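You operate a simulated robot arm through the tools that you are given. There is no shell and no other tool. Be economical: measure what you need, move in short steps, check, and stop when the job is done.

The job below is to be done with a simulated two-armed robot. You get a single attempt, and the scene is never put back.

JOB
Move the brown seal to the blue tray, shut the seal case and carry the tray to the wooden slats.
Fine: hold the case where it stands while you slide its lid; carry the tray in both hands.

Only the result counts: the job must be done as asked and must still hold three seconds after the hand-in. Knocking over, shifting, dropping, spilling or breaking anything else fails it. A push-on lid holds only when it is set on centred and level and pressed home; a screw cap is set on level and turned clockwise until tight.

ROBOT AND FRAMES
Two 7-joint arms with two-finger parallel grippers on one trunk, on a base that drives. Base frame: it is fixed to the floor where the robot stands at the start and does not move with it; the origin is under the middle of the robot, x ahead of it, y to its left, z up. Readings come in m, degrees, newtons and seconds.
The left shoulder is at the start at [0.07, 0.134, 1.176], the right one opposite. With the tool pointing down near the work surface each hand reaches from about 0.1 to 0.64 m from the robot's upright axis, wherever it stands, measured 20 degrees to its own side. Places, roughly: lid of the seal case [0.5, 0.1, 0.9]; blue tray [0.5, 0.4, 0.9]; wooden slats [0.5, 1.5, 0.8]. Payload 1.57 kg a hand.
The TCP of each hand is the grasp point between the finger pads, 0.03 m short of the fingertips. In the tool frame z runs along the fingers and y along their closing line. Largest opening 0.08 m; finger width 0.017, thickness 0.012; the body of the gripper, 0.04 by 0.082 m, starts 0.08 m behind the TCP.
Orientation is that of the tool frame in the base frame, as [roll, pitch, yaw] about the fixed x, y, z axes, in that order (R = Rz(yaw) Ry(pitch) Rx(roll)). With the fingers straight down and closing along the base's y, the tool's x points along the base's -x, its y along +y and its z along -z.

CONTROLS
- The arms move only by the tool servo_tool. It takes "left_increments", "right_increments" or both (then of equal length, played together; a hand with none holds still); each is a list of rows, each a list of 3 entries, a list of its own where there are three numbers: the shift along the tool's x, y, z in m, then the turn, a rotation vector about the tool's x, y, z in degrees, then the gripper command, from -1 (fully open) to 1 (shut), values between in proportion. In form: [[[tx, ty, tz], [ax, ay, az], grip], ...]. A call has 1 to 20 rows; each row is the pose to reach, as a shift and turn from the pose commanded when the call began, along the tool's axes at that moment. Each row takes 0.2 s and may step no farther than 0.05 m and 8.6 degrees from the row before; otherwise, or with a gripper value out of range, the whole call is refused. A pose out of reach is approached as far as the arm can. The call stops where the force on the tool passes 40 N (or 10 N more than at its start, if that is more) or the arm is blocked; 0.2 s more then pass. Each finger travels about 0.153 m/s and halts on what it meets, pressing with about 27 N; the grip force reading is that of the motor and also rises with nothing between the fingers. The clock runs only during rows and for 0.2 s after the last one: add rows that repeat a pose to give the fingers time. The reply holds the time, the measured pose of the TCP, the force on the tool along the base axes, the opening and the grip force, in the units named above and with some noise.
- Cameras (640 x 400 px; columns grow to the right, rows downward): "scene" is now at [0.1325, 0.03, 1.4028]; the picture's right is [0.34, -0.94, 0.00], its down [-0.56, -0.20, -0.81] and it looks along [0.76, 0.27, -0.59] (base axes); focal length 259 px, centre (320, 200). "left" rides on the left gripper at [0.072, 0.007, -0.122] in its tool frame; the picture's right is [-0.09, 1.00, 0.00], its down [-0.84, -0.08, -0.54] and it looks along [-0.54, -0.05, 0.84] (tool axes); focal length 238 px, centre (320, 200). "right" rides on the right gripper at [0.072, -0.007, -0.122] in its tool frame; the picture's right is [0.09, 1.00, 0.00], its down [-0.84, 0.08, -0.54] and it looks along [-0.54, 0.05, 0.84] (tool axes); focal length 238 px, centre (320, 200). There is no depth. A picture from a camera that has moved, and an enlarged one, comes with that camera's place and axes in the base frame and with its lens.
- grab_frame(camera): a new picture of that camera. The clock stands still meanwhile.
- move_column(by): slides the trunk up (or, below 0, down) by that many m; the arms and the scene camera ride with it, the base frame stays. It gives what a move gives, with no picture.
- roll_base(legs): drives the robot by 1 to 6 legs, each [ahead, left, turn to the left] in m, m and degrees, along the robot's own axes; the way and the turn of a leg run together, so that a leg with both is an arc; at most 1.5 m and 180 degrees a leg. The arms and the cameras ride along, it lands a little off, and it stops where it bumps. It gives what a move gives.
- aim_head(pan, tilt): turns the head with the scene camera to pan (to the left, within 86 degrees either way) and tilt (down, from -29 to 69), counted from straight ahead of the robot. It gives what a move gives.
- close_up(camera, box): a new picture of the part [left, top, right, bottom] of that camera's present view, enlarged. The clock stands still meanwhile.
- job_done(): hands the job in; it is judged then, once.

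Work in short steps. Places have to be worked out from the pictures, the camera data and where the tool is seen: move nearer, look again, correct. Check each grasp and each placing, and mend what went wrong. You have 120 turns and 92 pictures in all, those below and enlarged ones among them. Open the grippers and draw the arms clear of the work before you hand the job in, unless the task says otherwise; then end with one line.

The tools are called after ">>>" as name(argument=value, ...) on one line, values as JSON. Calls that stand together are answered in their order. servo_tool: Moves the arms, as the interface text tells. Its arguments: {"type":"object","properties":{"left_increments":{"type":"array"},"right_increments":{"type":"array"}},"required":[]} The other tools are called the same way: move_column (by) slides the trunk up or down; roll_base (legs) drives the base; aim_head (pan, tilt) turns the head that bears the scene camera; grab_frame (camera) takes a picture; close_up (camera, box) takes an enlarged picture of a part of a camera's view; job_done () hands the job in.

At the start:

```text
time: 0.0
left_tcp_pos: [0.4627, 0.2943, 1.1517]
left_ee_rot: [-180.0, 0.0, -179.9]
left_ft_force: [0.5, 0.5, 0.8]
left_grip_width: 0.0802
left_finger_force: 0.1
right_tcp_pos: [0.4117, -0.0518, 1.1371]
right_ee_rot: [180.0, 0.0, 180.0]
right_ft_force: [-0.2, -0.3, 1.1]
right_grip_width: 0.08
right_finger_force: 0.1
trunk travel left (down, up): [-0.75, 0.19]
robot x, y, heading: [0.0004, 0.0032, -0.0]
head pan, tilt: [19.6, 36.4]
```

scene: 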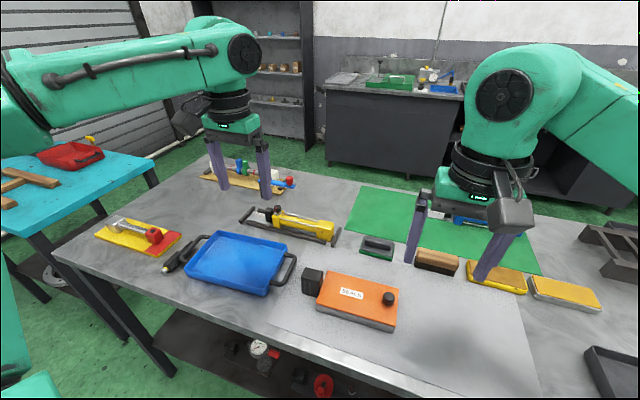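
right: 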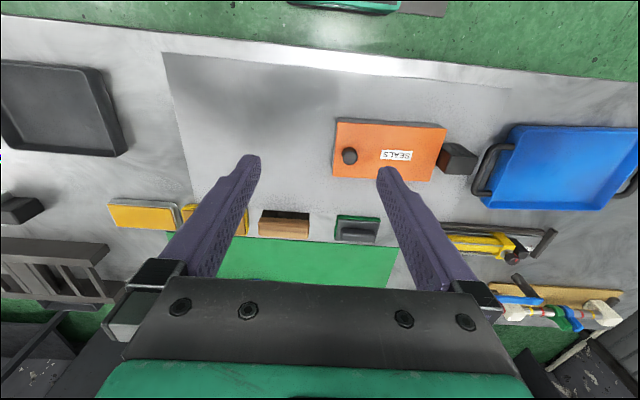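
left: 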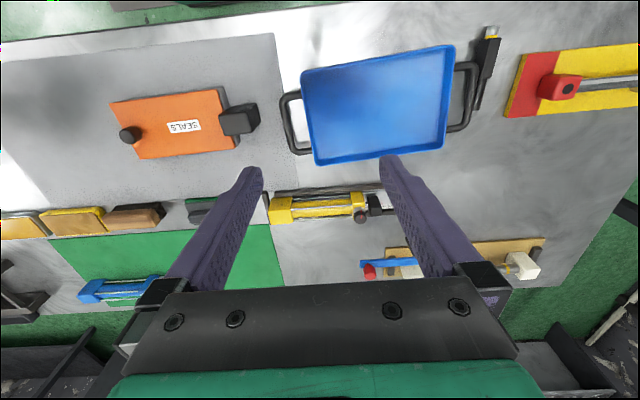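

The pictures show an orange "SEALS" case, a blue tray with side handles and some small items. I'll take close-ups of the case and the small items first.

>>> close_up(camera="scene", box=[280, 220, 480, 345])

>>> close_up(camera="right", box=[320, 100, 490, 206])

>>> close_up(camera="left", box=[90, 70, 290, 195])

```text
3.20 times, centred on (380, 282) of scene
camera zoom: at [0.1325, 0.03, 1.4028], right [0.34, -0.94, 0.0], down [-0.56, -0.2, -0.81], along [0.76, 0.27, -0.59], focal length 830 px, centre (128, -64)
```

zoom: 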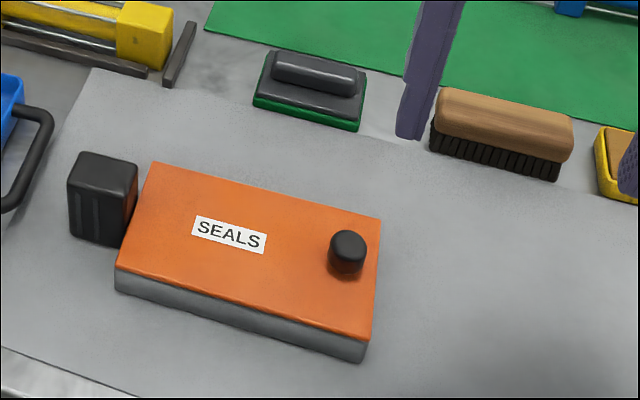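

```text
3.76 times, centred on (405, 153) of right
camera zoom: at [0.3417, -0.0582, 1.2589], right [-0.09, 1.0, 0.0], down [0.84, 0.08, 0.54], along [0.54, 0.05, -0.84], focal length 897 px, centre (0, 377)
```

zoom: 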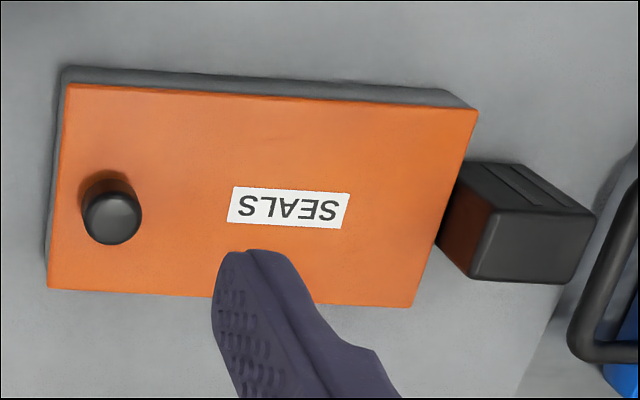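

```text
3.20 times, centred on (190, 132) of left
camera zoom: at [0.3908, 0.3024, 1.2747], right [0.09, 1.0, 0.0], down [0.84, -0.08, 0.54], along [0.54, -0.05, -0.84], focal length 763 px, centre (736, 416)
```

zoom: 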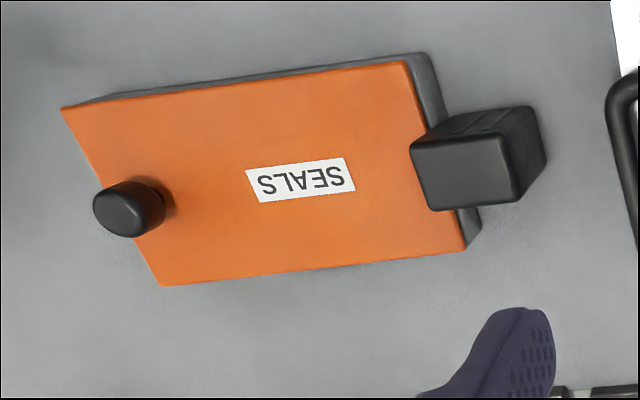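

The lid looks shut. I put the knob at about [0.480, 0.001, top 0.915] and the case's black handle block at about [0.475, 0.172, top 0.926], with the lid sliding along y. I'll hover the left hand over the handle, turned 90° to close along x, and the right hand over the knob.

>>> servo_tool(left_increments=[[[-0.001, -0.011, 0.011], [0, 0, 8.2], -1], [[-0.002, -0.022, 0.022], [0, 0, 16.4], -1], [[-0.003, -0.033, 0.033], [0, 0, 24.6], -1], [[-0.004, -0.044, 0.044], [0, 0, 32.8], -1], [[-0.005, -0.055, 0.055], [0, 0, 41], -1], [[-0.006, -0.066, 0.066], [0, 0, 49.2], -1], [[-0.007, -0.077, 0.077], [0, 0, 57.4], -1], [[-0.008, -0.088, 0.088], [0, 0, 65.6], -1], [[-0.009, -0.099, 0.099], [0, 0, 73.8], -1], [[-0.011, -0.11, 0.11], [0, 0, 82], -1], [[-0.012, -0.122, 0.12], [0, 0, 90], -1]], right_increments=[[[-0.006, 0.005, 0.01], [0, 0, 0], -1], [[-0.012, 0.01, 0.02], [0, 0, 0], -1], [[-0.018, 0.015, 0.03], [0, 0, 0], -1], [[-0.024, 0.02, 0.04], [0, 0, 0], -1], [[-0.03, 0.025, 0.05], [0, 0, 0], -1], [[-0.036, 0.03, 0.06], [0, 0, 0], -1], [[-0.042, 0.035, 0.07], [0, 0, 0], -1], [[-0.048, 0.04, 0.08], [0, 0, 0], -1], [[-0.054, 0.045, 0.09], [0, 0, 0], -1], [[-0.061, 0.05, 0.1], [0, 0, 0], -1], [[-0.068, 0.052, 0.107], [0, 0, 0], -1]])

>>> grab_frame(camera="left")

>>> grab_frame(camera="right")

>>> grab_frame(camera="scene")

```text
time: 2.4
left_tcp_pos: [0.4744, 0.1727, 1.0328]
left_ee_rot: [180.0, 0.0, 89.9]
left_ft_force: [0.0, -0.3, 0.0]
left_grip_width: 0.0799
left_finger_force: 0.0
right_tcp_pos: [0.4797, 0.0001, 1.0289]
right_ee_rot: [-180.0, 0.0, -180.0]
right_ft_force: [0.6, -0.2, -0.4]
right_grip_width: 0.0801
right_finger_force: 0.0
trunk travel left (down, up): [-0.75, 0.19]
robot x, y, heading: [0.0001, 0.0015, 0.1]
head pan, tilt: [19.6, 36.4]
```

```text
85 pictures are left
camera left: at [0.4808, 0.2456, 1.1547], right [1.0, -0.09, 0.0], down [-0.08, -0.84, 0.54], along [-0.05, -0.54, -0.84], focal length 238 px, centre (320, 200)
```

left: 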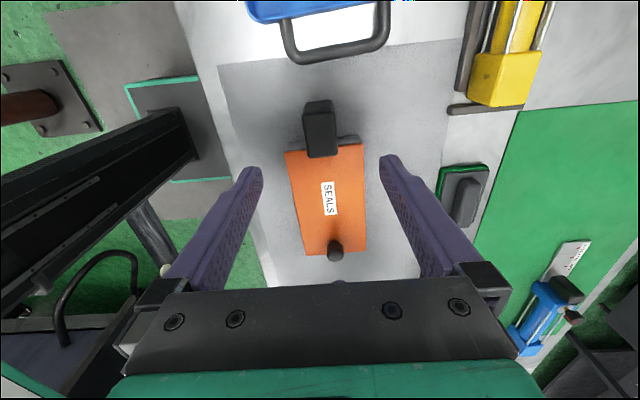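

```text
84 pictures are left
camera right: at [0.4102, -0.0061, 1.1523], right [-0.09, 1.0, 0.0], down [0.84, 0.08, 0.54], along [0.54, 0.05, -0.84], focal length 238 px, centre (320, 200)
```

right: 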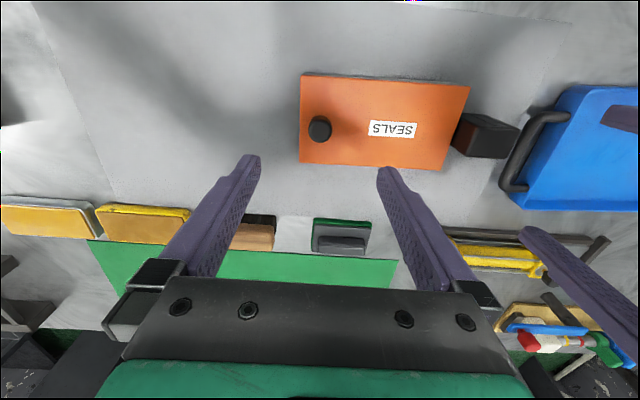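

```text
83 pictures are left
camera scene: at [0.1332, 0.0297, 1.4027], right [0.34, -0.94, 0.0], down [-0.56, -0.2, -0.8], along [0.76, 0.27, -0.59], focal length 259 px, centre (320, 200)
```

scene: 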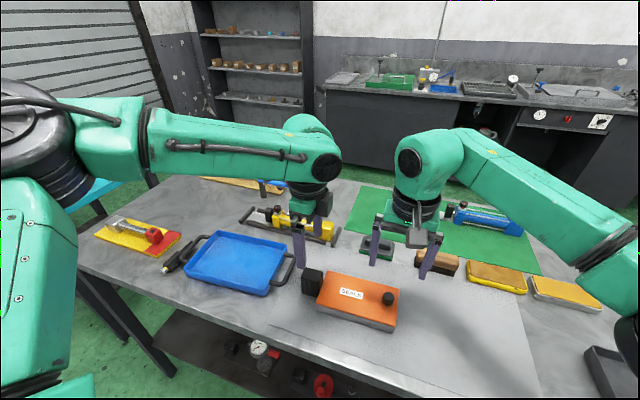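

The re-sighting puts the handle at [0.474, 0.1735] and both hands are well centred. I'll lower the left hand to z≈0.905 and the right to z≈0.928, then close only the left for now.

>>> servo_tool(left_increments=[[[0, 0, 0.04], [0, 0, 0], -1], [[0, 0, 0.08], [0, 0, 0], -1], [[0, 0, 0.11], [0, 0, 0], -1], [[0, 0, 0.125], [0, 0, 0], -1]], right_increments=[[[0, 0, 0.04], [0, 0, 0], -1], [[0, 0, 0.07], [0, 0, 0], -1], [[0, 0, 0.09], [0, 0, 0], -1], [[0, 0, 0.1], [0, 0, 0], -1]])

>>> grab_frame(camera="left")

>>> grab_frame(camera="right")

```text
time: 3.4
left_tcp_pos: [0.473, 0.1727, 0.9044]
left_ee_rot: [179.9, 0.0, 90.1]
left_ft_force: [0.5, -0.2, 0.0]
left_grip_width: 0.0798
left_finger_force: 0.0
right_tcp_pos: [0.4809, -0.0015, 0.9296]
right_ee_rot: [-180.0, 0.0, -180.0]
right_ft_force: [-0.1, -0.3, -0.1]
right_grip_width: 0.0799
right_finger_force: 0.1
trunk travel left (down, up): [-0.75, 0.19]
robot x, y, heading: [-0.0011, 0.0016, -0.2]
head pan, tilt: [19.6, 36.4]
```

```text
82 pictures are left
camera left: at [0.481, 0.2464, 1.0281], right [1.0, -0.09, 0.0], down [-0.08, -0.84, 0.54], along [-0.05, -0.54, -0.84], focal length 238 px, centre (320, 200)
```

left: 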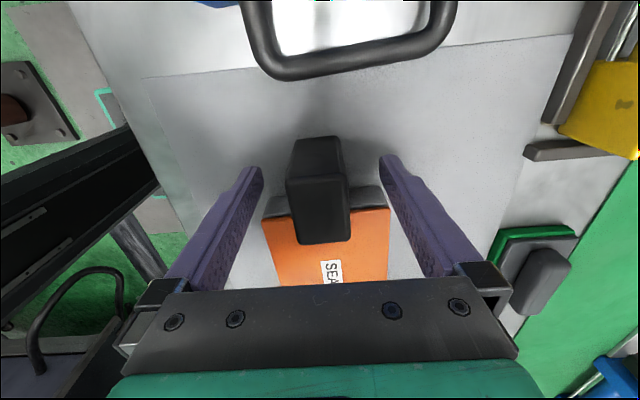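

```text
81 pictures are left
camera right: at [0.4101, -0.0064, 1.052], right [-0.09, 1.0, 0.0], down [0.84, 0.08, 0.54], along [0.54, 0.05, -0.84], focal length 238 px, centre (320, 200)
```

right: 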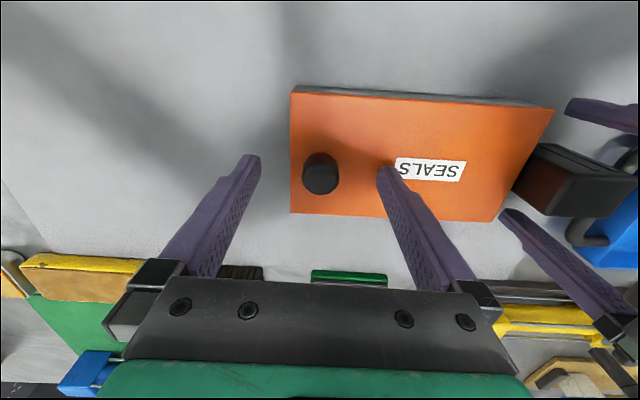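

Handle and knob are both centred between their fingers, so I'll close both grippers, left first.

>>> servo_tool(left_increments=[[[0, 0, 0], [0, 0, 0], 0], [[0, 0, 0], [0, 0, 0], 1], [[0, 0, 0], [0, 0, 0], 1], [[0, 0, 0], [0, 0, 0], 1], [[0, 0, 0], [0, 0, 0], 1], [[0, 0, 0], [0, 0, 0], 1]], right_increments=[[[0, 0, 0], [0, 0, 0], -1], [[0, 0, 0], [0, 0, 0], -1], [[0, 0.001, 0], [0, 0, 0], 0], [[0, 0.002, 0], [0, 0, 0], 1], [[0, 0.002, 0], [0, 0, 0], 1], [[0, 0.002, 0], [0, 0, 0], 1]])

>>> grab_frame(camera="right")

```text
time: 4.8
left_tcp_pos: [0.4733, 0.1739, 0.9043]
left_ee_rot: [-180.0, -0.1, 90.3]
left_ft_force: [3.9, 9.7, -0.6]
left_grip_width: 0.0321
left_finger_force: 27.1
right_tcp_pos: [0.4798, -0.0002, 0.9284]
right_ee_rot: [180.0, -0.1, 180.0]
right_ft_force: [-4.5, -10.9, 3.8]
right_grip_width: 0.0232
right_finger_force: 27.2
trunk travel left (down, up): [-0.75, 0.19]
robot x, y, heading: [0.0016, 0.0012, -0.3]
head pan, tilt: [19.6, 36.4]
```

```text
80 pictures are left
camera right: at [0.4096, -0.005, 1.052], right [-0.09, 1.0, 0.0], down [0.84, 0.08, 0.54], along [0.54, 0.05, -0.84], focal length 238 px, centre (320, 200)
```

right: 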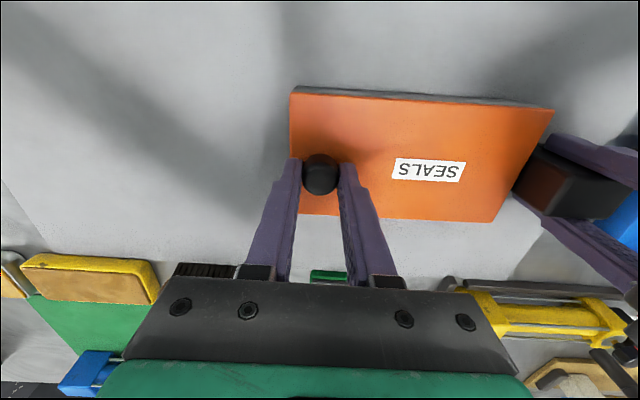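

Both grips are firm (0.032 m on the handle, 0.023 m on the knob). I'll slide the lid gently toward −y and check the forces.

>>> servo_tool(right_increments=[[[0, -0.005, 0], [0, 0, 0], 1], [[0, -0.01, 0], [0, 0, 0], 1], [[0, -0.015, 0], [0, 0, 0], 1], [[0, -0.02, 0], [0, 0, 0], 1], [[0, -0.03, 0], [0, 0, 0], 1], [[0, -0.04, 0], [0, 0, 0], 1]], left_increments=[[[0, 0, 0], [0, 0, 0], 1], [[0, 0, 0], [0, 0, 0], 1], [[0, 0, 0], [0, 0, 0], 1], [[0, 0, 0], [0, 0, 0], 1], [[0, 0, 0], [0, 0, 0], 1], [[0, 0, 0], [0, 0, 0], 1]])

>>> close_up(camera="scene", box=[280, 220, 480, 345])

```text
time: 6.2
left_tcp_pos: [0.4735, 0.1731, 0.9065]
left_ee_rot: [-179.9, 0.0, 90.1]
left_ft_force: [0.2, -6.5, 0.8]
left_grip_width: 0.0321
left_finger_force: 26.7
right_tcp_pos: [0.4801, -0.0398, 0.9293]
right_ee_rot: [179.9, 0.0, -180.0]
right_ft_force: [2.8, 5.5, 7.1]
right_grip_width: 0.0228
right_finger_force: 27.2
trunk travel left (down, up): [-0.75, 0.19]
robot x, y, heading: [-0.0006, 0.0003, 0.0]
head pan, tilt: [19.6, 36.4]
```

```text
3.20 times, centred on (380, 282) of scene
camera zoom: at [0.1324, 0.0296, 1.4029], right [0.34, -0.94, 0.0], down [-0.56, -0.2, -0.81], along [0.76, 0.27, -0.59], focal length 830 px, centre (128, -64)
```

zoom: 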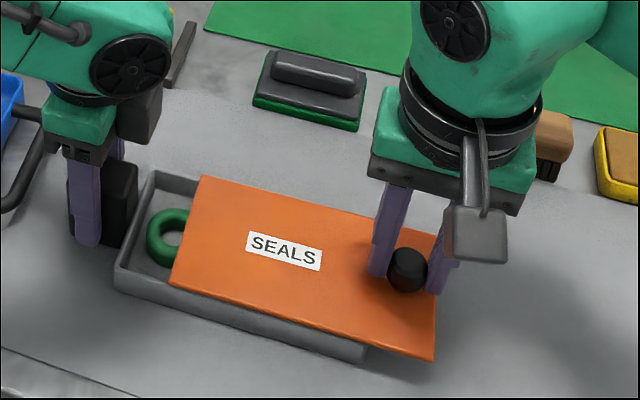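

The lid slides freely with low force, and a green ring seal is showing. I'll slide it farther to find the brown one.

>>> servo_tool(right_increments=[[[0, -0.01, 0], [0, 0, 0], 1], [[0, -0.02, 0], [0, 0, 0], 1], [[0, -0.03, 0], [0, 0, 0], 1], [[0, -0.04, 0], [0, 0, 0], 1]], left_increments=[[[0, 0, 0], [0, 0, 0], 1], [[0, 0, 0], [0, 0, 0], 1], [[0, 0, 0], [0, 0, 0], 1], [[0, 0, 0], [0, 0, 0], 1]])

>>> close_up(camera="scene", box=[280, 220, 480, 345])

```text
time: 7.2
left_tcp_pos: [0.4738, 0.1729, 0.9069]
left_ee_rot: [-180.0, -0.1, 90.1]
left_ft_force: [1.1, -4.4, 0.0]
left_grip_width: 0.032
left_finger_force: 27.2
right_tcp_pos: [0.4813, -0.0785, 0.9291]
right_ee_rot: [179.8, 0.1, -180.0]
right_ft_force: [2.0, 4.3, 5.7]
right_grip_width: 0.0229
right_finger_force: 27.2
trunk travel left (down, up): [-0.75, 0.19]
robot x, y, heading: [-0.0012, -0.0012, 0.2]
head pan, tilt: [19.6, 36.4]
```

```text
3.20 times, centred on (380, 282) of scene
camera zoom: at [0.1323, 0.0299, 1.4028], right [0.34, -0.94, 0.0], down [-0.56, -0.2, -0.81], along [0.76, 0.27, -0.59], focal length 830 px, centre (128, -64)
```

zoom: 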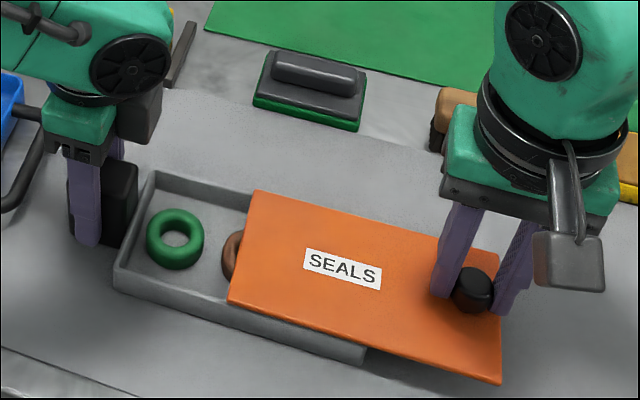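

The second ring is brown. I'll slide another 40 mm and keep hold of the knob so the lid cannot tip.

>>> servo_tool(right_increments=[[[0, -0.01, 0], [0, 0, 0], 1], [[0, -0.02, 0], [0, 0, 0], 1], [[0, -0.03, 0], [0, 0, 0], 1], [[0, -0.04, 0], [0, 0, 0], 1]], left_increments=[[[0, 0, 0], [0, 0, 0], 1], [[0, 0, 0], [0, 0, 0], 1], [[0, 0, 0], [0, 0, 0], 1], [[0, 0, 0], [0, 0, 0], 1]])

>>> close_up(camera="scene", box=[280, 220, 480, 345])

>>> grab_frame(camera="right")

```text
time: 8.2
left_tcp_pos: [0.4734, 0.1731, 0.9055]
left_ee_rot: [-180.0, 0.0, 90.1]
left_ft_force: [-0.5, -5.0, -1.0]
left_grip_width: 0.0319
left_finger_force: 26.6
right_tcp_pos: [0.4795, -0.1192, 0.9296]
right_ee_rot: [180.0, -0.1, 179.9]
right_ft_force: [-1.5, 5.1, 0.4]
right_grip_width: 0.023
right_finger_force: 27.7
trunk travel left (down, up): [-0.75, 0.19]
robot x, y, heading: [-0.0, -0.0005, 0.2]
head pan, tilt: [19.6, 36.4]
```

```text
3.20 times, centred on (380, 282) of scene
camera zoom: at [0.1326, 0.0298, 1.4027], right [0.34, -0.94, 0.0], down [-0.56, -0.2, -0.81], along [0.76, 0.27, -0.59], focal length 830 px, centre (128, -64)
```

zoom: 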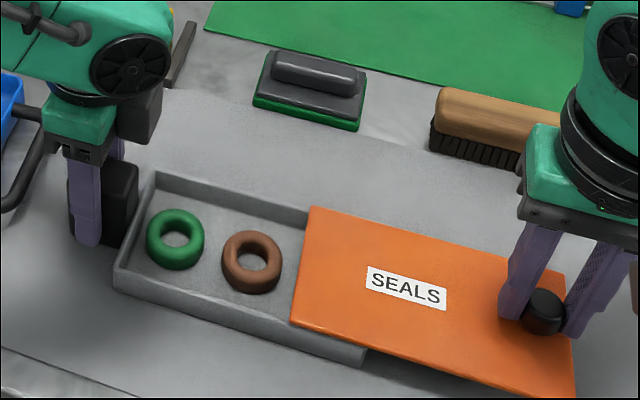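

```text
76 pictures are left
camera right: at [0.4086, -0.1252, 1.0519], right [-0.09, 1.0, 0.0], down [0.84, 0.08, 0.54], along [0.54, 0.05, -0.84], focal length 238 px, centre (320, 200)
```

right: 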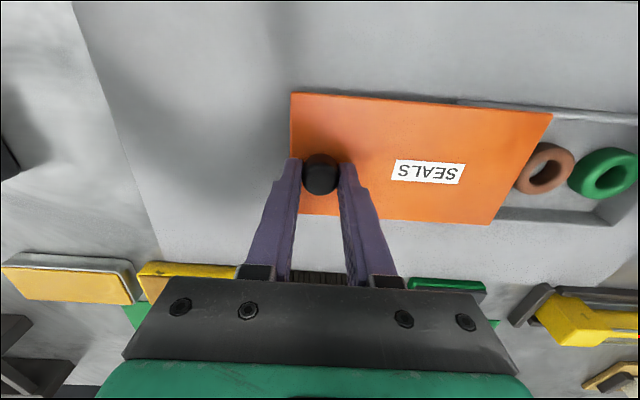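

The brown ring is fully exposed; two views agree on about [0.4725, 0.060, top ~0.88]. The right hand keeps holding the lid while I release the handle with the left, lift, and hover over the ring.

>>> servo_tool(left_increments=[[[0, 0, 0], [0, 0, 0], -0.4], [[0, 0, 0], [0, 0, 0], -0.4], [[0, 0, -0.04], [0, 0, 0], -0.4], [[0, 0, -0.08], [0, 0, 0], -0.4], [[-0.04, 0, -0.09], [0, 0, 0], -0.4], [[-0.08, 0, -0.09], [0, 0, 0], -0.3], [[-0.113, 0, -0.09], [0, 0, 0], -0.2]], right_increments=[[[0, 0, 0], [0, 0, 0], 1], [[0, 0, 0], [0, 0, 0], 1], [[0, 0, 0], [0, 0, 0], 1], [[0, 0, 0], [0, 0, 0], 1], [[0, 0, 0], [0, 0, 0], 1], [[0, 0, 0], [0, 0, 0], 1], [[0, 0, 0], [0, 0, 0], 1]])

>>> grab_frame(camera="left")

>>> close_up(camera="left", box=[240, 60, 400, 160])

```text
time: 9.8
left_tcp_pos: [0.4566, 0.0798, 1.0001]
left_ee_rot: [179.9, -0.1, 90.1]
left_ft_force: [0.3, -0.3, 0.3]
left_grip_width: 0.0479
left_finger_force: 0.1
left hand out of reach, approached as far as the arm can: row 7
right_tcp_pos: [0.4801, -0.1198, 0.9292]
right_ee_rot: [179.9, 0.0, 179.9]
right_ft_force: [-0.5, 0.9, 0.5]
right_grip_width: 0.0228
right_finger_force: 27.3
trunk travel left (down, up): [-0.75, 0.19]
robot x, y, heading: [-0.0033, -0.0023, 0.0]
head pan, tilt: [19.6, 36.4]
```

```text
75 pictures are left
camera left: at [0.463, 0.1534, 1.1233], right [1.0, -0.09, 0.0], down [-0.08, -0.84, 0.54], along [-0.05, -0.54, -0.84], focal length 238 px, centre (320, 200)
```

left: 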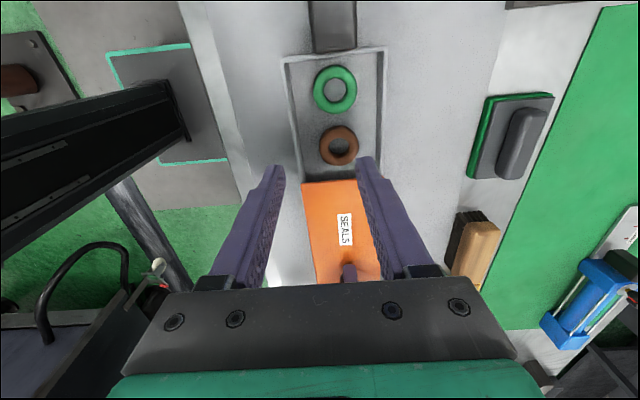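

```text
4.00 times, centred on (320, 110) of left
camera zoom: at [0.463, 0.1534, 1.1233], right [1.0, -0.09, 0.0], down [-0.08, -0.84, 0.54], along [-0.05, -0.54, -0.84], focal length 953 px, centre (320, 560)
```

zoom: 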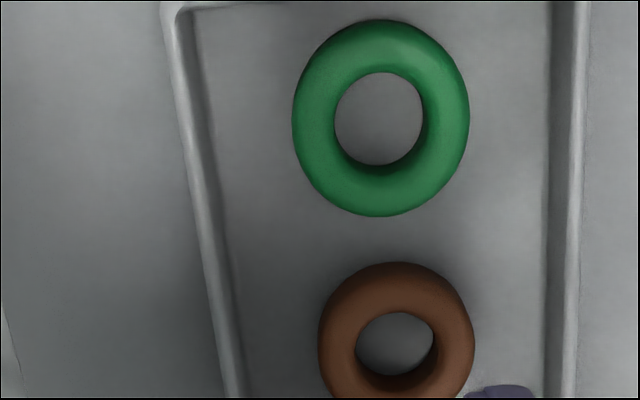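

The left arm can't reach the ring with that wrist yaw. A skewed grip of about 45° across the ring also clears the walls and the other seal, so I'll turn the hand back 43° and check where it gets to.

>>> servo_tool(left_increments=[[[0, 0, 0], [0, 0, -8.5], -0.2], [[0, 0, 0], [0, 0, -17], -0.2], [[0, 0, 0], [0, 0, -25.5], -0.2], [[0, 0, 0], [0, 0, -34], -0.2], [[0, 0, 0], [0, 0, -42], -0.2], [[0, 0, 0], [0, 0, -42], -0.2]])

```text
time: 11.2
left_tcp_pos: [0.4587, 0.0813, 1.0006]
left_ee_rot: [180.0, 0.1, 132.3]
left_ft_force: [0.4, 0.1, -0.7]
left_grip_width: 0.0478
left_finger_force: 0.1
right_tcp_pos: [0.4798, -0.1194, 0.9288]
right_ee_rot: [-179.9, 0.1, -179.9]
right_ft_force: [-0.7, 1.2, 0.3]
right_grip_width: 0.0231
right_finger_force: 26.9
trunk travel left (down, up): [-0.75, 0.19]
robot x, y, heading: [-0.0039, -0.0018, -0.2]
head pan, tilt: [19.6, 36.4]
```

The hand turned to yaw 132°. Now I'll move it over the ring at [0.4735, 0.062] and look.

>>> servo_tool(left_increments=[[[-0.012, -0.001, 0], [0, 0, 0], -0.2], [[-0.024, -0.0016, 0.02], [0, 0, 0], -0.2], [[-0.024, -0.0016, 0.03], [0, 0, 0], -0.2]])

>>> grab_frame(camera="left")

>>> grab_frame(camera="scene")

```text
time: 12.0
left_tcp_pos: [0.4555, 0.0838, 0.9772]
left_ee_rot: [-179.9, 0.1, 132.1]
left_ft_force: [-0.3, 0.5, 0.7]
left_grip_width: 0.0477
left_finger_force: 0.1
left hand out of reach, approached as far as the arm can: row 1, 2, 3
right_tcp_pos: [0.4795, -0.1194, 0.9294]
right_ee_rot: [179.9, 0.0, 180.0]
right_ft_force: [0.1, -0.3, -0.4]
right_grip_width: 0.0233
right_finger_force: 27.2
trunk travel left (down, up): [-0.75, 0.19]
robot x, y, heading: [0.0004, 0.0023, -0.1]
head pan, tilt: [19.6, 36.4]
```

```text
73 pictures are left
camera left: at [0.413, 0.1438, 1.1001], right [0.8, 0.6, 0.0], down [0.5, -0.67, 0.54], along [0.33, -0.44, -0.84], focal length 238 px, centre (320, 200)
```

left: 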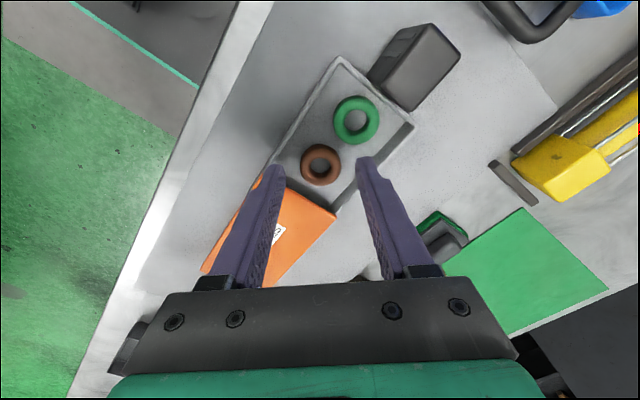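

```text
72 pictures are left
camera scene: at [0.1329, 0.03, 1.4027], right [0.34, -0.94, 0.0], down [-0.56, -0.2, -0.81], along [0.76, 0.27, -0.59], focal length 259 px, centre (320, 200)
```

scene: 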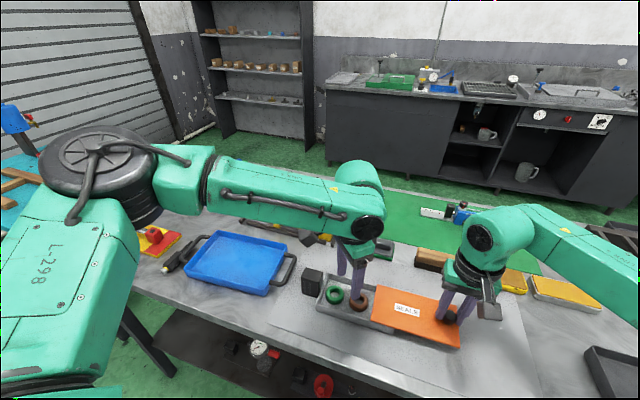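

At this wrist yaw the arm seems limited, yet the right arm reached the mirrored spot at yaw 180. I'll turn the left wrist the other way, past 180 to about 222°, which gives the other diagonal grip.

>>> servo_tool(left_increments=[[[0, 0, -0.01], [0, 0, -8.2], -0.2], [[0, 0, -0.02], [0, 0, -16.4], -0.2], [[0, 0, -0.02], [0, 0, -24.6], -0.2], [[0, 0, -0.02], [0, 0, -32.8], -0.2], [[0, 0, -0.02], [0, 0, -41], -0.2], [[0, 0, -0.02], [0, 0, -49.2], -0.2], [[0, 0, -0.02], [0, 0, -57.4], -0.2], [[0, 0, -0.02], [0, 0, -65.6], -0.2], [[0, 0, -0.02], [0, 0, -73.8], -0.2], [[0, 0, -0.02], [0, 0, -82], -0.2], [[0, 0, -0.02], [0, 0, -90], -0.2], [[0, 0, -0.02], [0, 0, -90], -0.2]])

```text
time: 14.6
left_tcp_pos: [0.4572, 0.0864, 0.9972]
left_ee_rot: [-180.0, 0.0, -137.9]
left_ft_force: [-0.1, -0.5, -0.6]
left_grip_width: 0.0481
left_finger_force: 0.0
right_tcp_pos: [0.4801, -0.1182, 0.9287]
right_ee_rot: [-179.9, 0.0, -180.0]
right_ft_force: [0.3, -0.2, -0.4]
right_grip_width: 0.0229
right_finger_force: 27.4
trunk travel left (down, up): [-0.75, 0.19]
robot x, y, heading: [0.0025, 0.0008, 0.1]
head pan, tilt: [19.6, 36.4]
```

Turned without trouble to yaw −138°. Now I'll move over the ring.

>>> servo_tool(left_increments=[[[0.002, -0.015, 0], [0, 0, 0], -0.2], [[0.0039, -0.0289, 0], [0, 0, 0], -0.2], [[0.0039, -0.0289, 0.02], [0, 0, 0], -0.2]])

>>> grab_frame(camera="left")

```text
time: 15.4
left_tcp_pos: [0.4571, 0.084, 0.9848]
left_ee_rot: [-179.9, -0.1, -137.8]
left_ft_force: [-0.8, 0.0, 0.2]
left_grip_width: 0.048
left_finger_force: 0.0
left hand out of reach, approached as far as the arm can: row 1, 2, 3
right_tcp_pos: [0.4797, -0.1191, 0.9279]
right_ee_rot: [179.9, 0.0, -179.9]
right_ft_force: [0.9, -0.3, -0.2]
right_grip_width: 0.023
right_finger_force: 27.1
trunk travel left (down, up): [-0.75, 0.19]
robot x, y, heading: [-0.0024, 0.0009, -0.2]
head pan, tilt: [19.6, 36.4]
```

```text
71 pictures are left
camera left: at [0.3995, 0.0418, 1.1061], right [-0.6, 0.8, 0.0], down [0.67, 0.5, 0.54], along [0.43, 0.32, -0.84], focal length 238 px, centre (320, 200)
```

left: 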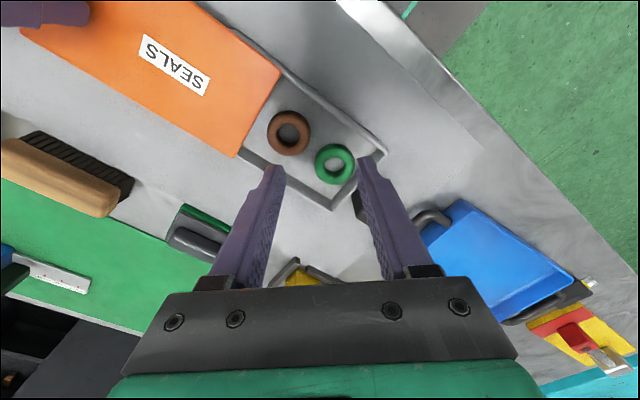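

The limit looks positional rather than from yaw. I'll raise the hand and try moving inward at greater height, to see what limits it.

>>> servo_tool(left_increments=[[[0, 0, -0.04], [0, 0, 0], -0.2], [[0, 0, -0.08], [0, 0, 0], -0.2], [[0, 0, -0.12], [0, 0, 0], -0.2], [[0, 0, -0.14], [0, 0, 0], -0.2], [[0.0039, -0.0289, -0.14], [0, 0, 0], -0.2], [[0.0039, -0.0289, -0.14], [0, 0, 0], -0.2]])

```text
time: 16.8
left_tcp_pos: [0.4528, 0.0821, 1.1175]
left_ee_rot: [-180.0, 0.0, -137.8]
left_ft_force: [0.3, -0.8, -0.4]
left_grip_width: 0.0479
left_finger_force: 0.0
left hand out of reach, approached as far as the arm can: row 5, 6
right_tcp_pos: [0.479, -0.1203, 0.9301]
right_ee_rot: [-180.0, 0.0, 180.0]
right_ft_force: [0.0, -0.4, -0.5]
right_grip_width: 0.0229
right_finger_force: 27.0
trunk travel left (down, up): [-0.75, 0.19]
robot x, y, heading: [-0.0029, 0.0028, -0.0]
head pan, tilt: [19.6, 36.4]
```

It stalls at the same bearing, so it is probably a wrist-position limit of the left arm. I'll return to yaw ~132° and tilt the tool 12° so the fingers lean inward to the ring; the closing line stays level.

>>> servo_tool(left_increments=[[[0, 0, 0], [0, 0, 8.2], -0.2], [[0, 0, 0], [0, 0, 16.4], -0.2], [[0, 0, 0], [0, 0, 24.6], -0.2], [[0, 0, 0], [0, 0, 32.8], -0.2], [[0, 0, 0], [0, 0, 41], -0.2], [[0, 0, 0], [0, 0, 49.2], -0.2], [[0, 0, 0], [0, 0, 57.4], -0.2], [[0, 0, 0], [0, 0, 65.6], -0.2], [[0, 0, 0], [0, 0, 73.8], -0.2], [[0, 0, 0], [0, 0, 82], -0.2], [[0, 0, 0], [0, 0, 90], -0.2], [[0, 0, 0], [0, 0, 90], -0.2]])

>>> servo_tool(left_increments=[[[-0.01, 0, 0], [0, -4, 0], -0.2], [[-0.02, 0, 0], [0, -8, 0], -0.2], [[-0.03, 0, 0], [0, -12, 0], -0.2], [[-0.03, 0, 0], [0, -12, 0], -0.2]])

```text
time: 19.4
left_tcp_pos: [0.4543, 0.0837, 1.1182]
left_ee_rot: [-180.0, 0.0, 132.0]
left_ft_force: [-0.1, -0.4, 0.3]
left_grip_width: 0.0481
left_finger_force: 0.1
right_tcp_pos: [0.4801, -0.1194, 0.9296]
right_ee_rot: [180.0, 0.0, -180.0]
right_ft_force: [-0.7, 1.3, -0.3]
right_grip_width: 0.0232
right_finger_force: 27.2
trunk travel left (down, up): [-0.75, 0.19]
robot x, y, heading: [-0.0017, -0.0004, 0.1]
head pan, tilt: [19.6, 36.4]
```

```text
time: 20.4
left_tcp_pos: [0.4742, 0.0616, 1.1194]
left_ee_rot: [-180.0, 12.0, 132.2]
left_ft_force: [-0.1, -0.1, -0.2]
left_grip_width: 0.0479
left_finger_force: 0.1
right_tcp_pos: [0.4797, -0.1188, 0.9301]
right_ee_rot: [180.0, -0.1, 180.0]
right_ft_force: [0.3, -0.2, -0.5]
right_grip_width: 0.0227
right_finger_force: 27.0
trunk travel left (down, up): [-0.75, 0.19]
robot x, y, heading: [-0.0024, 0.0005, 0.1]
head pan, tilt: [19.6, 36.4]
```

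The tilt works: TCP is at [0.474, 0.062]. I'll descend straight to z≈0.96 and check alignment.

>>> servo_tool(left_increments=[[[0.0083, 0, 0.039], [0, 0, 0], -0.2], [[0.0166, 0, 0.078], [0, 0, 0], -0.2], [[0.025, 0, 0.117], [0, 0, 0], -0.2], [[0.033, 0, 0.156], [0, 0, 0], -0.2], [[0.033, 0, 0.156], [0, 0, 0], -0.2]])

>>> grab_frame(camera="left")

>>> close_up(camera="scene", box=[300, 240, 420, 315])

```text
time: 21.6
left_tcp_pos: [0.4752, 0.0603, 0.9574]
left_ee_rot: [180.0, 11.9, 132.1]
left_ft_force: [0.5, 0.1, -0.8]
left_grip_width: 0.0482
left_finger_force: 0.1
right_tcp_pos: [0.4788, -0.1188, 0.9299]
right_ee_rot: [180.0, 0.0, 180.0]
right_ft_force: [-0.1, 0.0, -0.5]
right_grip_width: 0.0229
right_finger_force: 27.5
trunk travel left (down, up): [-0.75, 0.19]
robot x, y, heading: [-0.0005, -0.0005, -0.1]
head pan, tilt: [19.6, 36.4]
```

```text
70 pictures are left
camera left: at [0.4158, 0.1372, 1.0631], right [0.8, 0.6, 0.02], down [0.42, -0.58, 0.7], along [0.43, -0.56, -0.71], focal length 238 px, centre (320, 200)
```

left: 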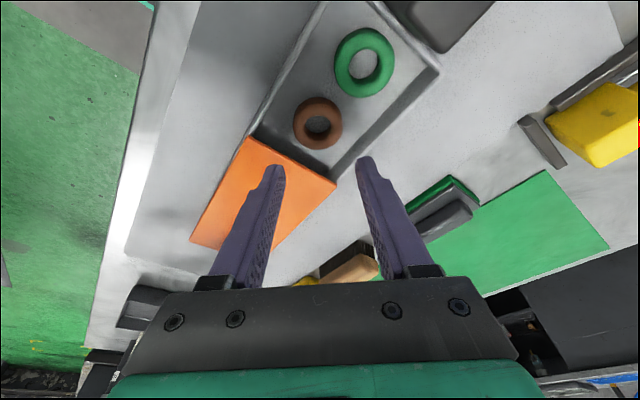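

```text
5.33 times, centred on (360, 278) of scene
camera zoom: at [0.1326, 0.0299, 1.4028], right [0.34, -0.94, 0.0], down [-0.56, -0.2, -0.81], along [0.76, 0.27, -0.59], focal length 1383 px, centre (107, -213)
```

zoom: 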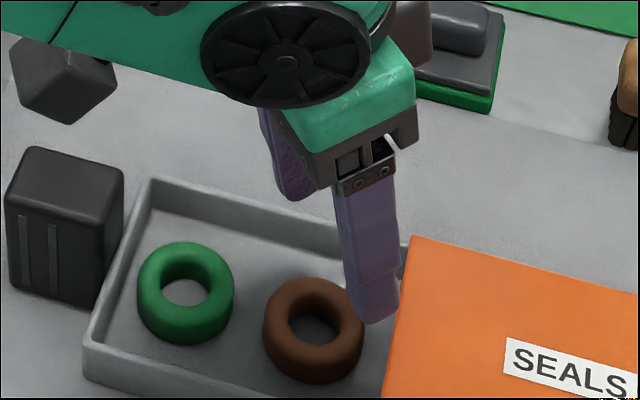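

The ring is confirmed at [0.474, 0.0605]. I'll correct the position, turn 7° to gain clearance from the lid, and go down until the tips are just at the case rim.

>>> servo_tool(left_increments=[[[0.007, -0.001, 0.02], [0, 0, 3.5], -0.2], [[0.0136, -0.001, 0.04], [0, 0, 7], -0.2], [[0.0136, -0.001, 0.04], [0, 0, 7], -0.2]])

>>> grab_frame(camera="left")

>>> close_up(camera="scene", box=[300, 240, 420, 315])

>>> grab_frame(camera="right")

```text
time: 22.4
left_tcp_pos: [0.468, 0.0658, 0.9181]
left_ee_rot: [178.5, 12.0, 124.9]
left_ft_force: [0.7, 0.3, -0.8]
left_grip_width: 0.048
left_finger_force: 0.0
left hand out of reach, approached as far as the arm can: row 2, 3
right_tcp_pos: [0.4799, -0.1188, 0.9298]
right_ee_rot: [-180.0, 0.0, 180.0]
right_ft_force: [-0.4, 0.3, 0.0]
right_grip_width: 0.023
right_finger_force: 26.7
trunk travel left (down, up): [-0.75, 0.19]
robot x, y, heading: [-0.0024, 0.0003, -0.2]
head pan, tilt: [19.6, 36.4]
```

```text
68 pictures are left
camera left: at [0.4164, 0.1477, 1.024], right [0.87, 0.5, 0.04], down [0.33, -0.63, 0.7], along [0.38, -0.59, -0.71], focal length 238 px, centre (320, 200)
```

left: 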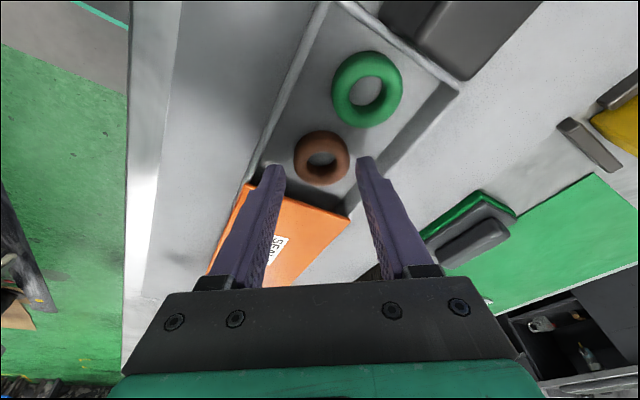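

```text
5.33 times, centred on (360, 278) of scene
camera zoom: at [0.1329, 0.03, 1.4027], right [0.34, -0.94, 0.0], down [-0.56, -0.2, -0.81], along [0.76, 0.27, -0.59], focal length 1383 px, centre (107, -213)
```

zoom: 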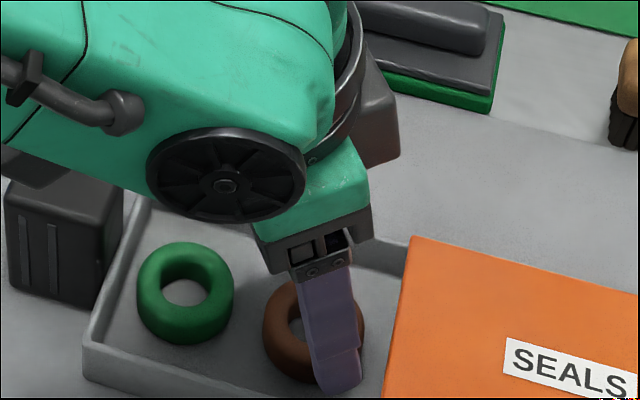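

```text
66 pictures are left
camera right: at [0.409, -0.1249, 1.0521], right [-0.09, 1.0, 0.0], down [0.84, 0.08, 0.54], along [0.54, 0.05, -0.84], focal length 238 px, centre (320, 200)
```

right: 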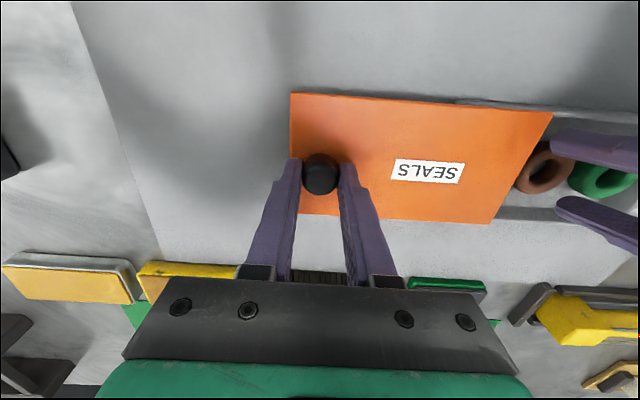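

The arm is at its limit again, short by about 5 mm. Tilting 6° more brings the fingertips onto the ring with the TCP where it already is, then I'll go down 19 mm.

>>> servo_tool(left_increments=[[[0, 0, 0], [0, -3, 0], -0.2], [[0, 0, 0], [0, -6, 0], -0.2], [[0.001, 0, 0.005], [0, -6, 0], -0.2], [[0.001, 0, 0.005], [0, -6, 0], -0.2]])

>>> grab_frame(camera="left")

>>> close_up(camera="right", box=[500, 100, 640, 240])

```text
time: 23.4
left_tcp_pos: [0.468, 0.0676, 0.9143]
left_ee_rot: [178.5, 17.8, 124.7]
left_ft_force: [0.6, 0.6, -0.8]
left_grip_width: 0.0479
left_finger_force: 0.0
right_tcp_pos: [0.4811, -0.1177, 0.9282]
right_ee_rot: [-179.9, -0.1, -180.0]
right_ft_force: [0.0, -0.8, 0.5]
right_grip_width: 0.0231
right_finger_force: 27.2
trunk travel left (down, up): [-0.75, 0.19]
robot x, y, heading: [0.0002, 0.0023, -0.3]
head pan, tilt: [19.6, 36.4]
```

```text
65 pictures are left
camera left: at [0.4112, 0.157, 1.0091], right [0.86, 0.5, 0.05], down [0.28, -0.57, 0.77], along [0.42, -0.65, -0.63], focal length 238 px, centre (320, 200)
```

left: 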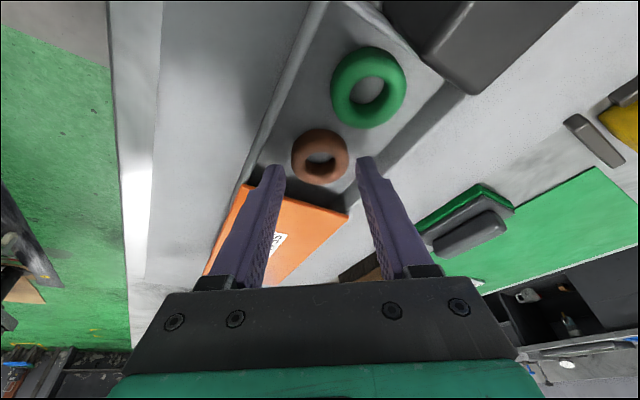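

```text
2.86 times, centred on (570, 170) of right
camera zoom: at [0.4089, -0.1249, 1.0521], right [-0.09, 1.0, 0.0], down [0.84, 0.08, 0.54], along [0.54, 0.05, -0.84], focal length 681 px, centre (-394, 286)
```

zoom: 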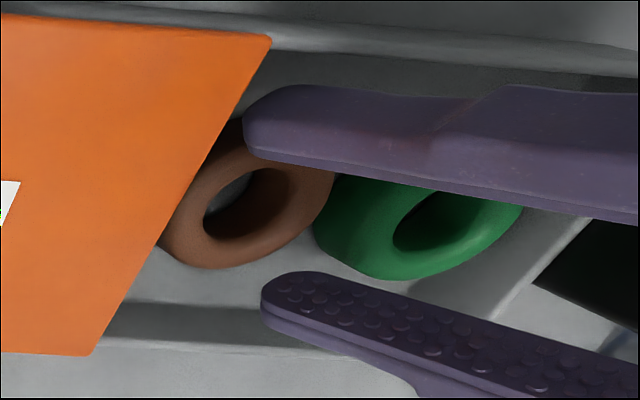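

The fingers straddle the ring axis. I'll go down the last 17 mm or so along the tool.

>>> servo_tool(left_increments=[[[0.001, 0, 0.006], [0, 0, 0], -0.2], [[0.002, 0, 0.012], [0, 0, 0], -0.2], [[0.003, 0, 0.017], [0, 0, 0], -0.2], [[0.003, 0, 0.017], [0, 0, 0], -0.2]])

>>> grab_frame(camera="left")

>>> close_up(camera="right", box=[500, 100, 640, 240])

```text
time: 24.4
left_tcp_pos: [0.4702, 0.0639, 0.8979]
left_ee_rot: [178.4, 18.0, 124.8]
left_ft_force: [-1.1, 1.0, 6.9]
left_grip_width: 0.0482
left_finger_force: 0.1
right_tcp_pos: [0.4785, -0.1195, 0.9296]
right_ee_rot: [180.0, 0.0, 180.0]
right_ft_force: [0.9, -0.5, -2.2]
right_grip_width: 0.0231
right_finger_force: 27.0
trunk travel left (down, up): [-0.75, 0.19]
robot x, y, heading: [-0.0007, -0.0014, 0.3]
head pan, tilt: [19.6, 36.4]
```

```text
63 pictures are left
camera left: at [0.4126, 0.1554, 0.9926], right [0.86, 0.5, 0.05], down [0.28, -0.57, 0.77], along [0.42, -0.65, -0.63], focal length 238 px, centre (320, 200)
```

left: 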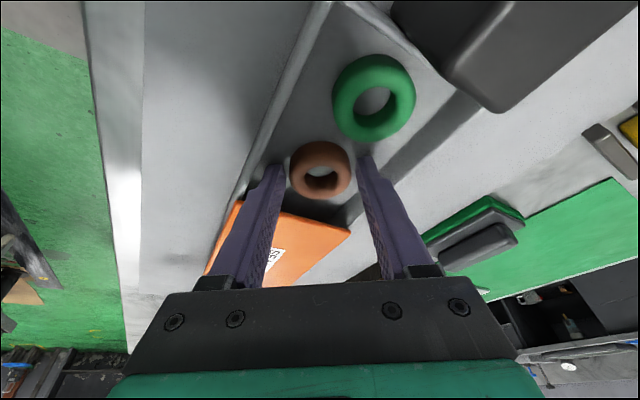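

```text
2.86 times, centred on (570, 170) of right
camera zoom: at [0.4085, -0.125, 1.0521], right [-0.09, 1.0, 0.0], down [0.84, 0.08, 0.54], along [0.54, 0.05, -0.84], focal length 681 px, centre (-394, 286)
```

zoom: 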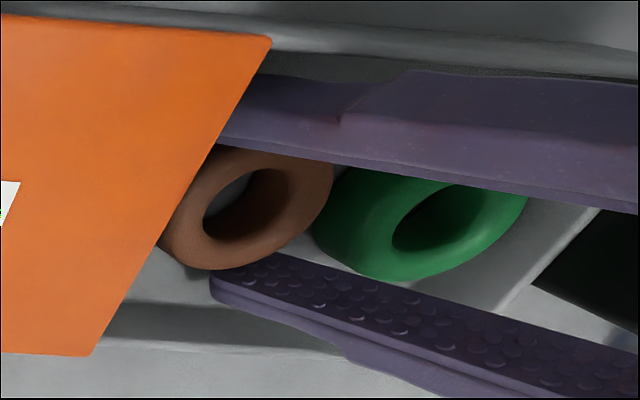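

A 6.9 N upward reading means the tips touch the case floor, and the ring lies between the fingers. I'll ease up 1.5 mm and close.

>>> servo_tool(left_increments=[[[0, 0, -0.0015], [0, 0, 0], 0], [[0, 0, -0.0015], [0, 0, 0], 0.5], [[0, 0, -0.0015], [0, 0, 0], 1], [[0, 0, -0.0015], [0, 0, 0], 1], [[0, 0, -0.0015], [0, 0, 0], 1]])

>>> grab_frame(camera="left")

```text
time: 25.6
left_tcp_pos: [0.4701, 0.0663, 0.899]
left_ee_rot: [178.4, 17.8, 124.8]
left_ft_force: [-0.1, -0.1, -0.1]
left_grip_width: 0.0403
left_finger_force: 26.7
right_tcp_pos: [0.4795, -0.1201, 0.9302]
right_ee_rot: [180.0, 0.1, 180.0]
right_ft_force: [-0.2, -0.3, -0.6]
right_grip_width: 0.0229
right_finger_force: 26.8
trunk travel left (down, up): [-0.75, 0.19]
robot x, y, heading: [0.002, -0.0041, 0.2]
head pan, tilt: [19.6, 36.4]
```

```text
61 pictures are left
camera left: at [0.4126, 0.1562, 0.9936], right [0.86, 0.5, 0.05], down [0.28, -0.57, 0.77], along [0.42, -0.65, -0.63], focal length 238 px, centre (320, 200)
```

left: 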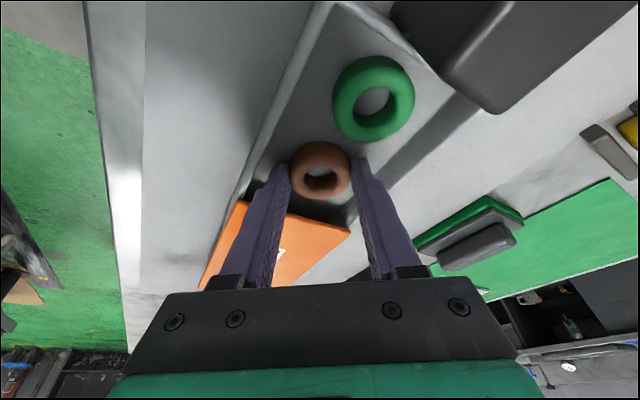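

The ring is gripped (0.040 m). Lifting it straight up.

>>> servo_tool(left_increments=[[[-0.006, 0, -0.019], [0, 0, 0], 1], [[-0.012, 0, -0.038], [0, 0, 0], 1], [[-0.022, 0, -0.067], [0, 0, 0], 1], [[-0.034, 0, -0.105], [0, 0, 0], 1], [[-0.043, 0, -0.133], [0, 0, 0], 1]])

>>> grab_frame(camera="scene")

```text
time: 26.8
left_tcp_pos: [0.4662, 0.0627, 1.0385]
left_ee_rot: [178.5, 17.9, 124.6]
left_ft_force: [1.1, -0.2, -0.7]
left_grip_width: 0.0403
left_finger_force: 26.9
right_tcp_pos: [0.4795, -0.1196, 0.929]
right_ee_rot: [-179.9, 0.0, -179.9]
right_ft_force: [0.1, 0.1, 0.1]
right_grip_width: 0.023
right_finger_force: 26.8
trunk travel left (down, up): [-0.75, 0.19]
robot x, y, heading: [-0.0026, -0.0025, -0.0]
head pan, tilt: [19.6, 36.4]
```

```text
60 pictures are left
camera scene: at [0.1324, 0.0298, 1.4027], right [0.34, -0.94, 0.0], down [-0.56, -0.2, -0.81], along [0.76, 0.27, -0.59], focal length 259 px, centre (320, 200)
```

scene: 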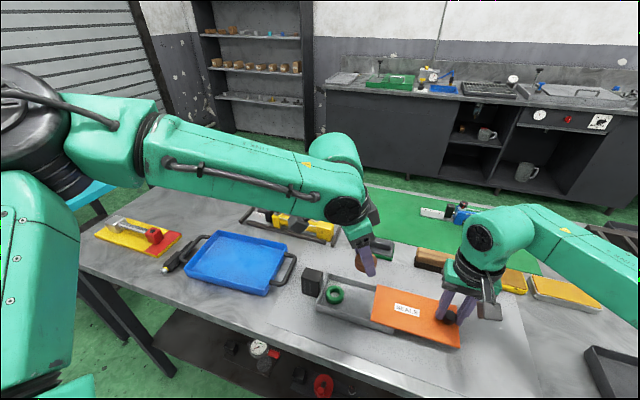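

The ring is held clear. I'll carry it over the tray centre at about [0.48, 0.385] while taking out the tilt.

>>> servo_tool(left_increments=[[[0.031, 0.024, -0.01], [0, 0, 0], 1], [[0.061, 0.049, -0.02], [0, 3, 0], 1], [[0.092, 0.073, -0.03], [0, 6, 0], 1], [[0.122, 0.097, -0.04], [0, 9, 0], 1], [[0.153, 0.122, -0.05], [0, 12, 0], 1], [[0.183, 0.146, -0.06], [0, 15, 0], 1], [[0.214, 0.17, -0.07], [0, 18, 0], 1], [[0.2445, 0.1945, -0.0794], [0, 18, 0], 1], [[0.2445, 0.1945, -0.0794], [0, 18, 0], 1]])

>>> grab_frame(camera="left")

>>> grab_frame(camera="scene")

```text
time: 28.8
left_tcp_pos: [0.4764, 0.3868, 1.0433]
left_ee_rot: [178.5, -0.1, 125.1]
left_ft_force: [0.5, 0.0, -0.1]
left_grip_width: 0.0403
left_finger_force: 27.3
right_tcp_pos: [0.4801, -0.119, 0.9295]
right_ee_rot: [-180.0, 0.0, 179.9]
right_ft_force: [-0.2, 0.2, 0.0]
right_grip_width: 0.0226
right_finger_force: 27.4
trunk travel left (down, up): [-0.75, 0.19]
robot x, y, heading: [-0.0013, 0.0037, -0.1]
head pan, tilt: [19.6, 36.4]
```

```text
59 pictures are left
camera left: at [0.4392, 0.4482, 1.1662], right [0.87, 0.5, 0.03], down [0.41, -0.74, 0.54], along [0.29, -0.46, -0.84], focal length 238 px, centre (320, 200)
```

left: 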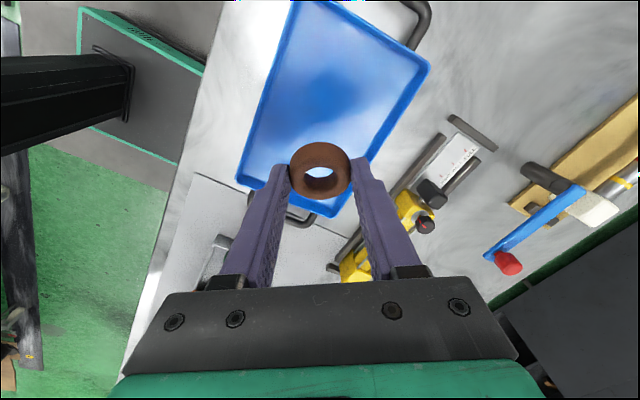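

```text
58 pictures are left
camera scene: at [0.1328, 0.0297, 1.4028], right [0.34, -0.94, 0.0], down [-0.56, -0.2, -0.81], along [0.76, 0.27, -0.59], focal length 259 px, centre (320, 200)
```

scene: 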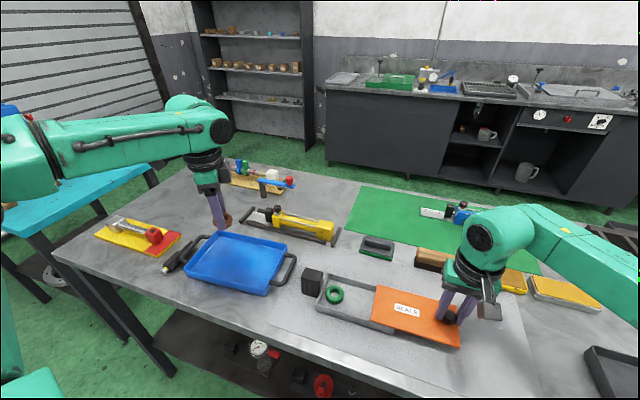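

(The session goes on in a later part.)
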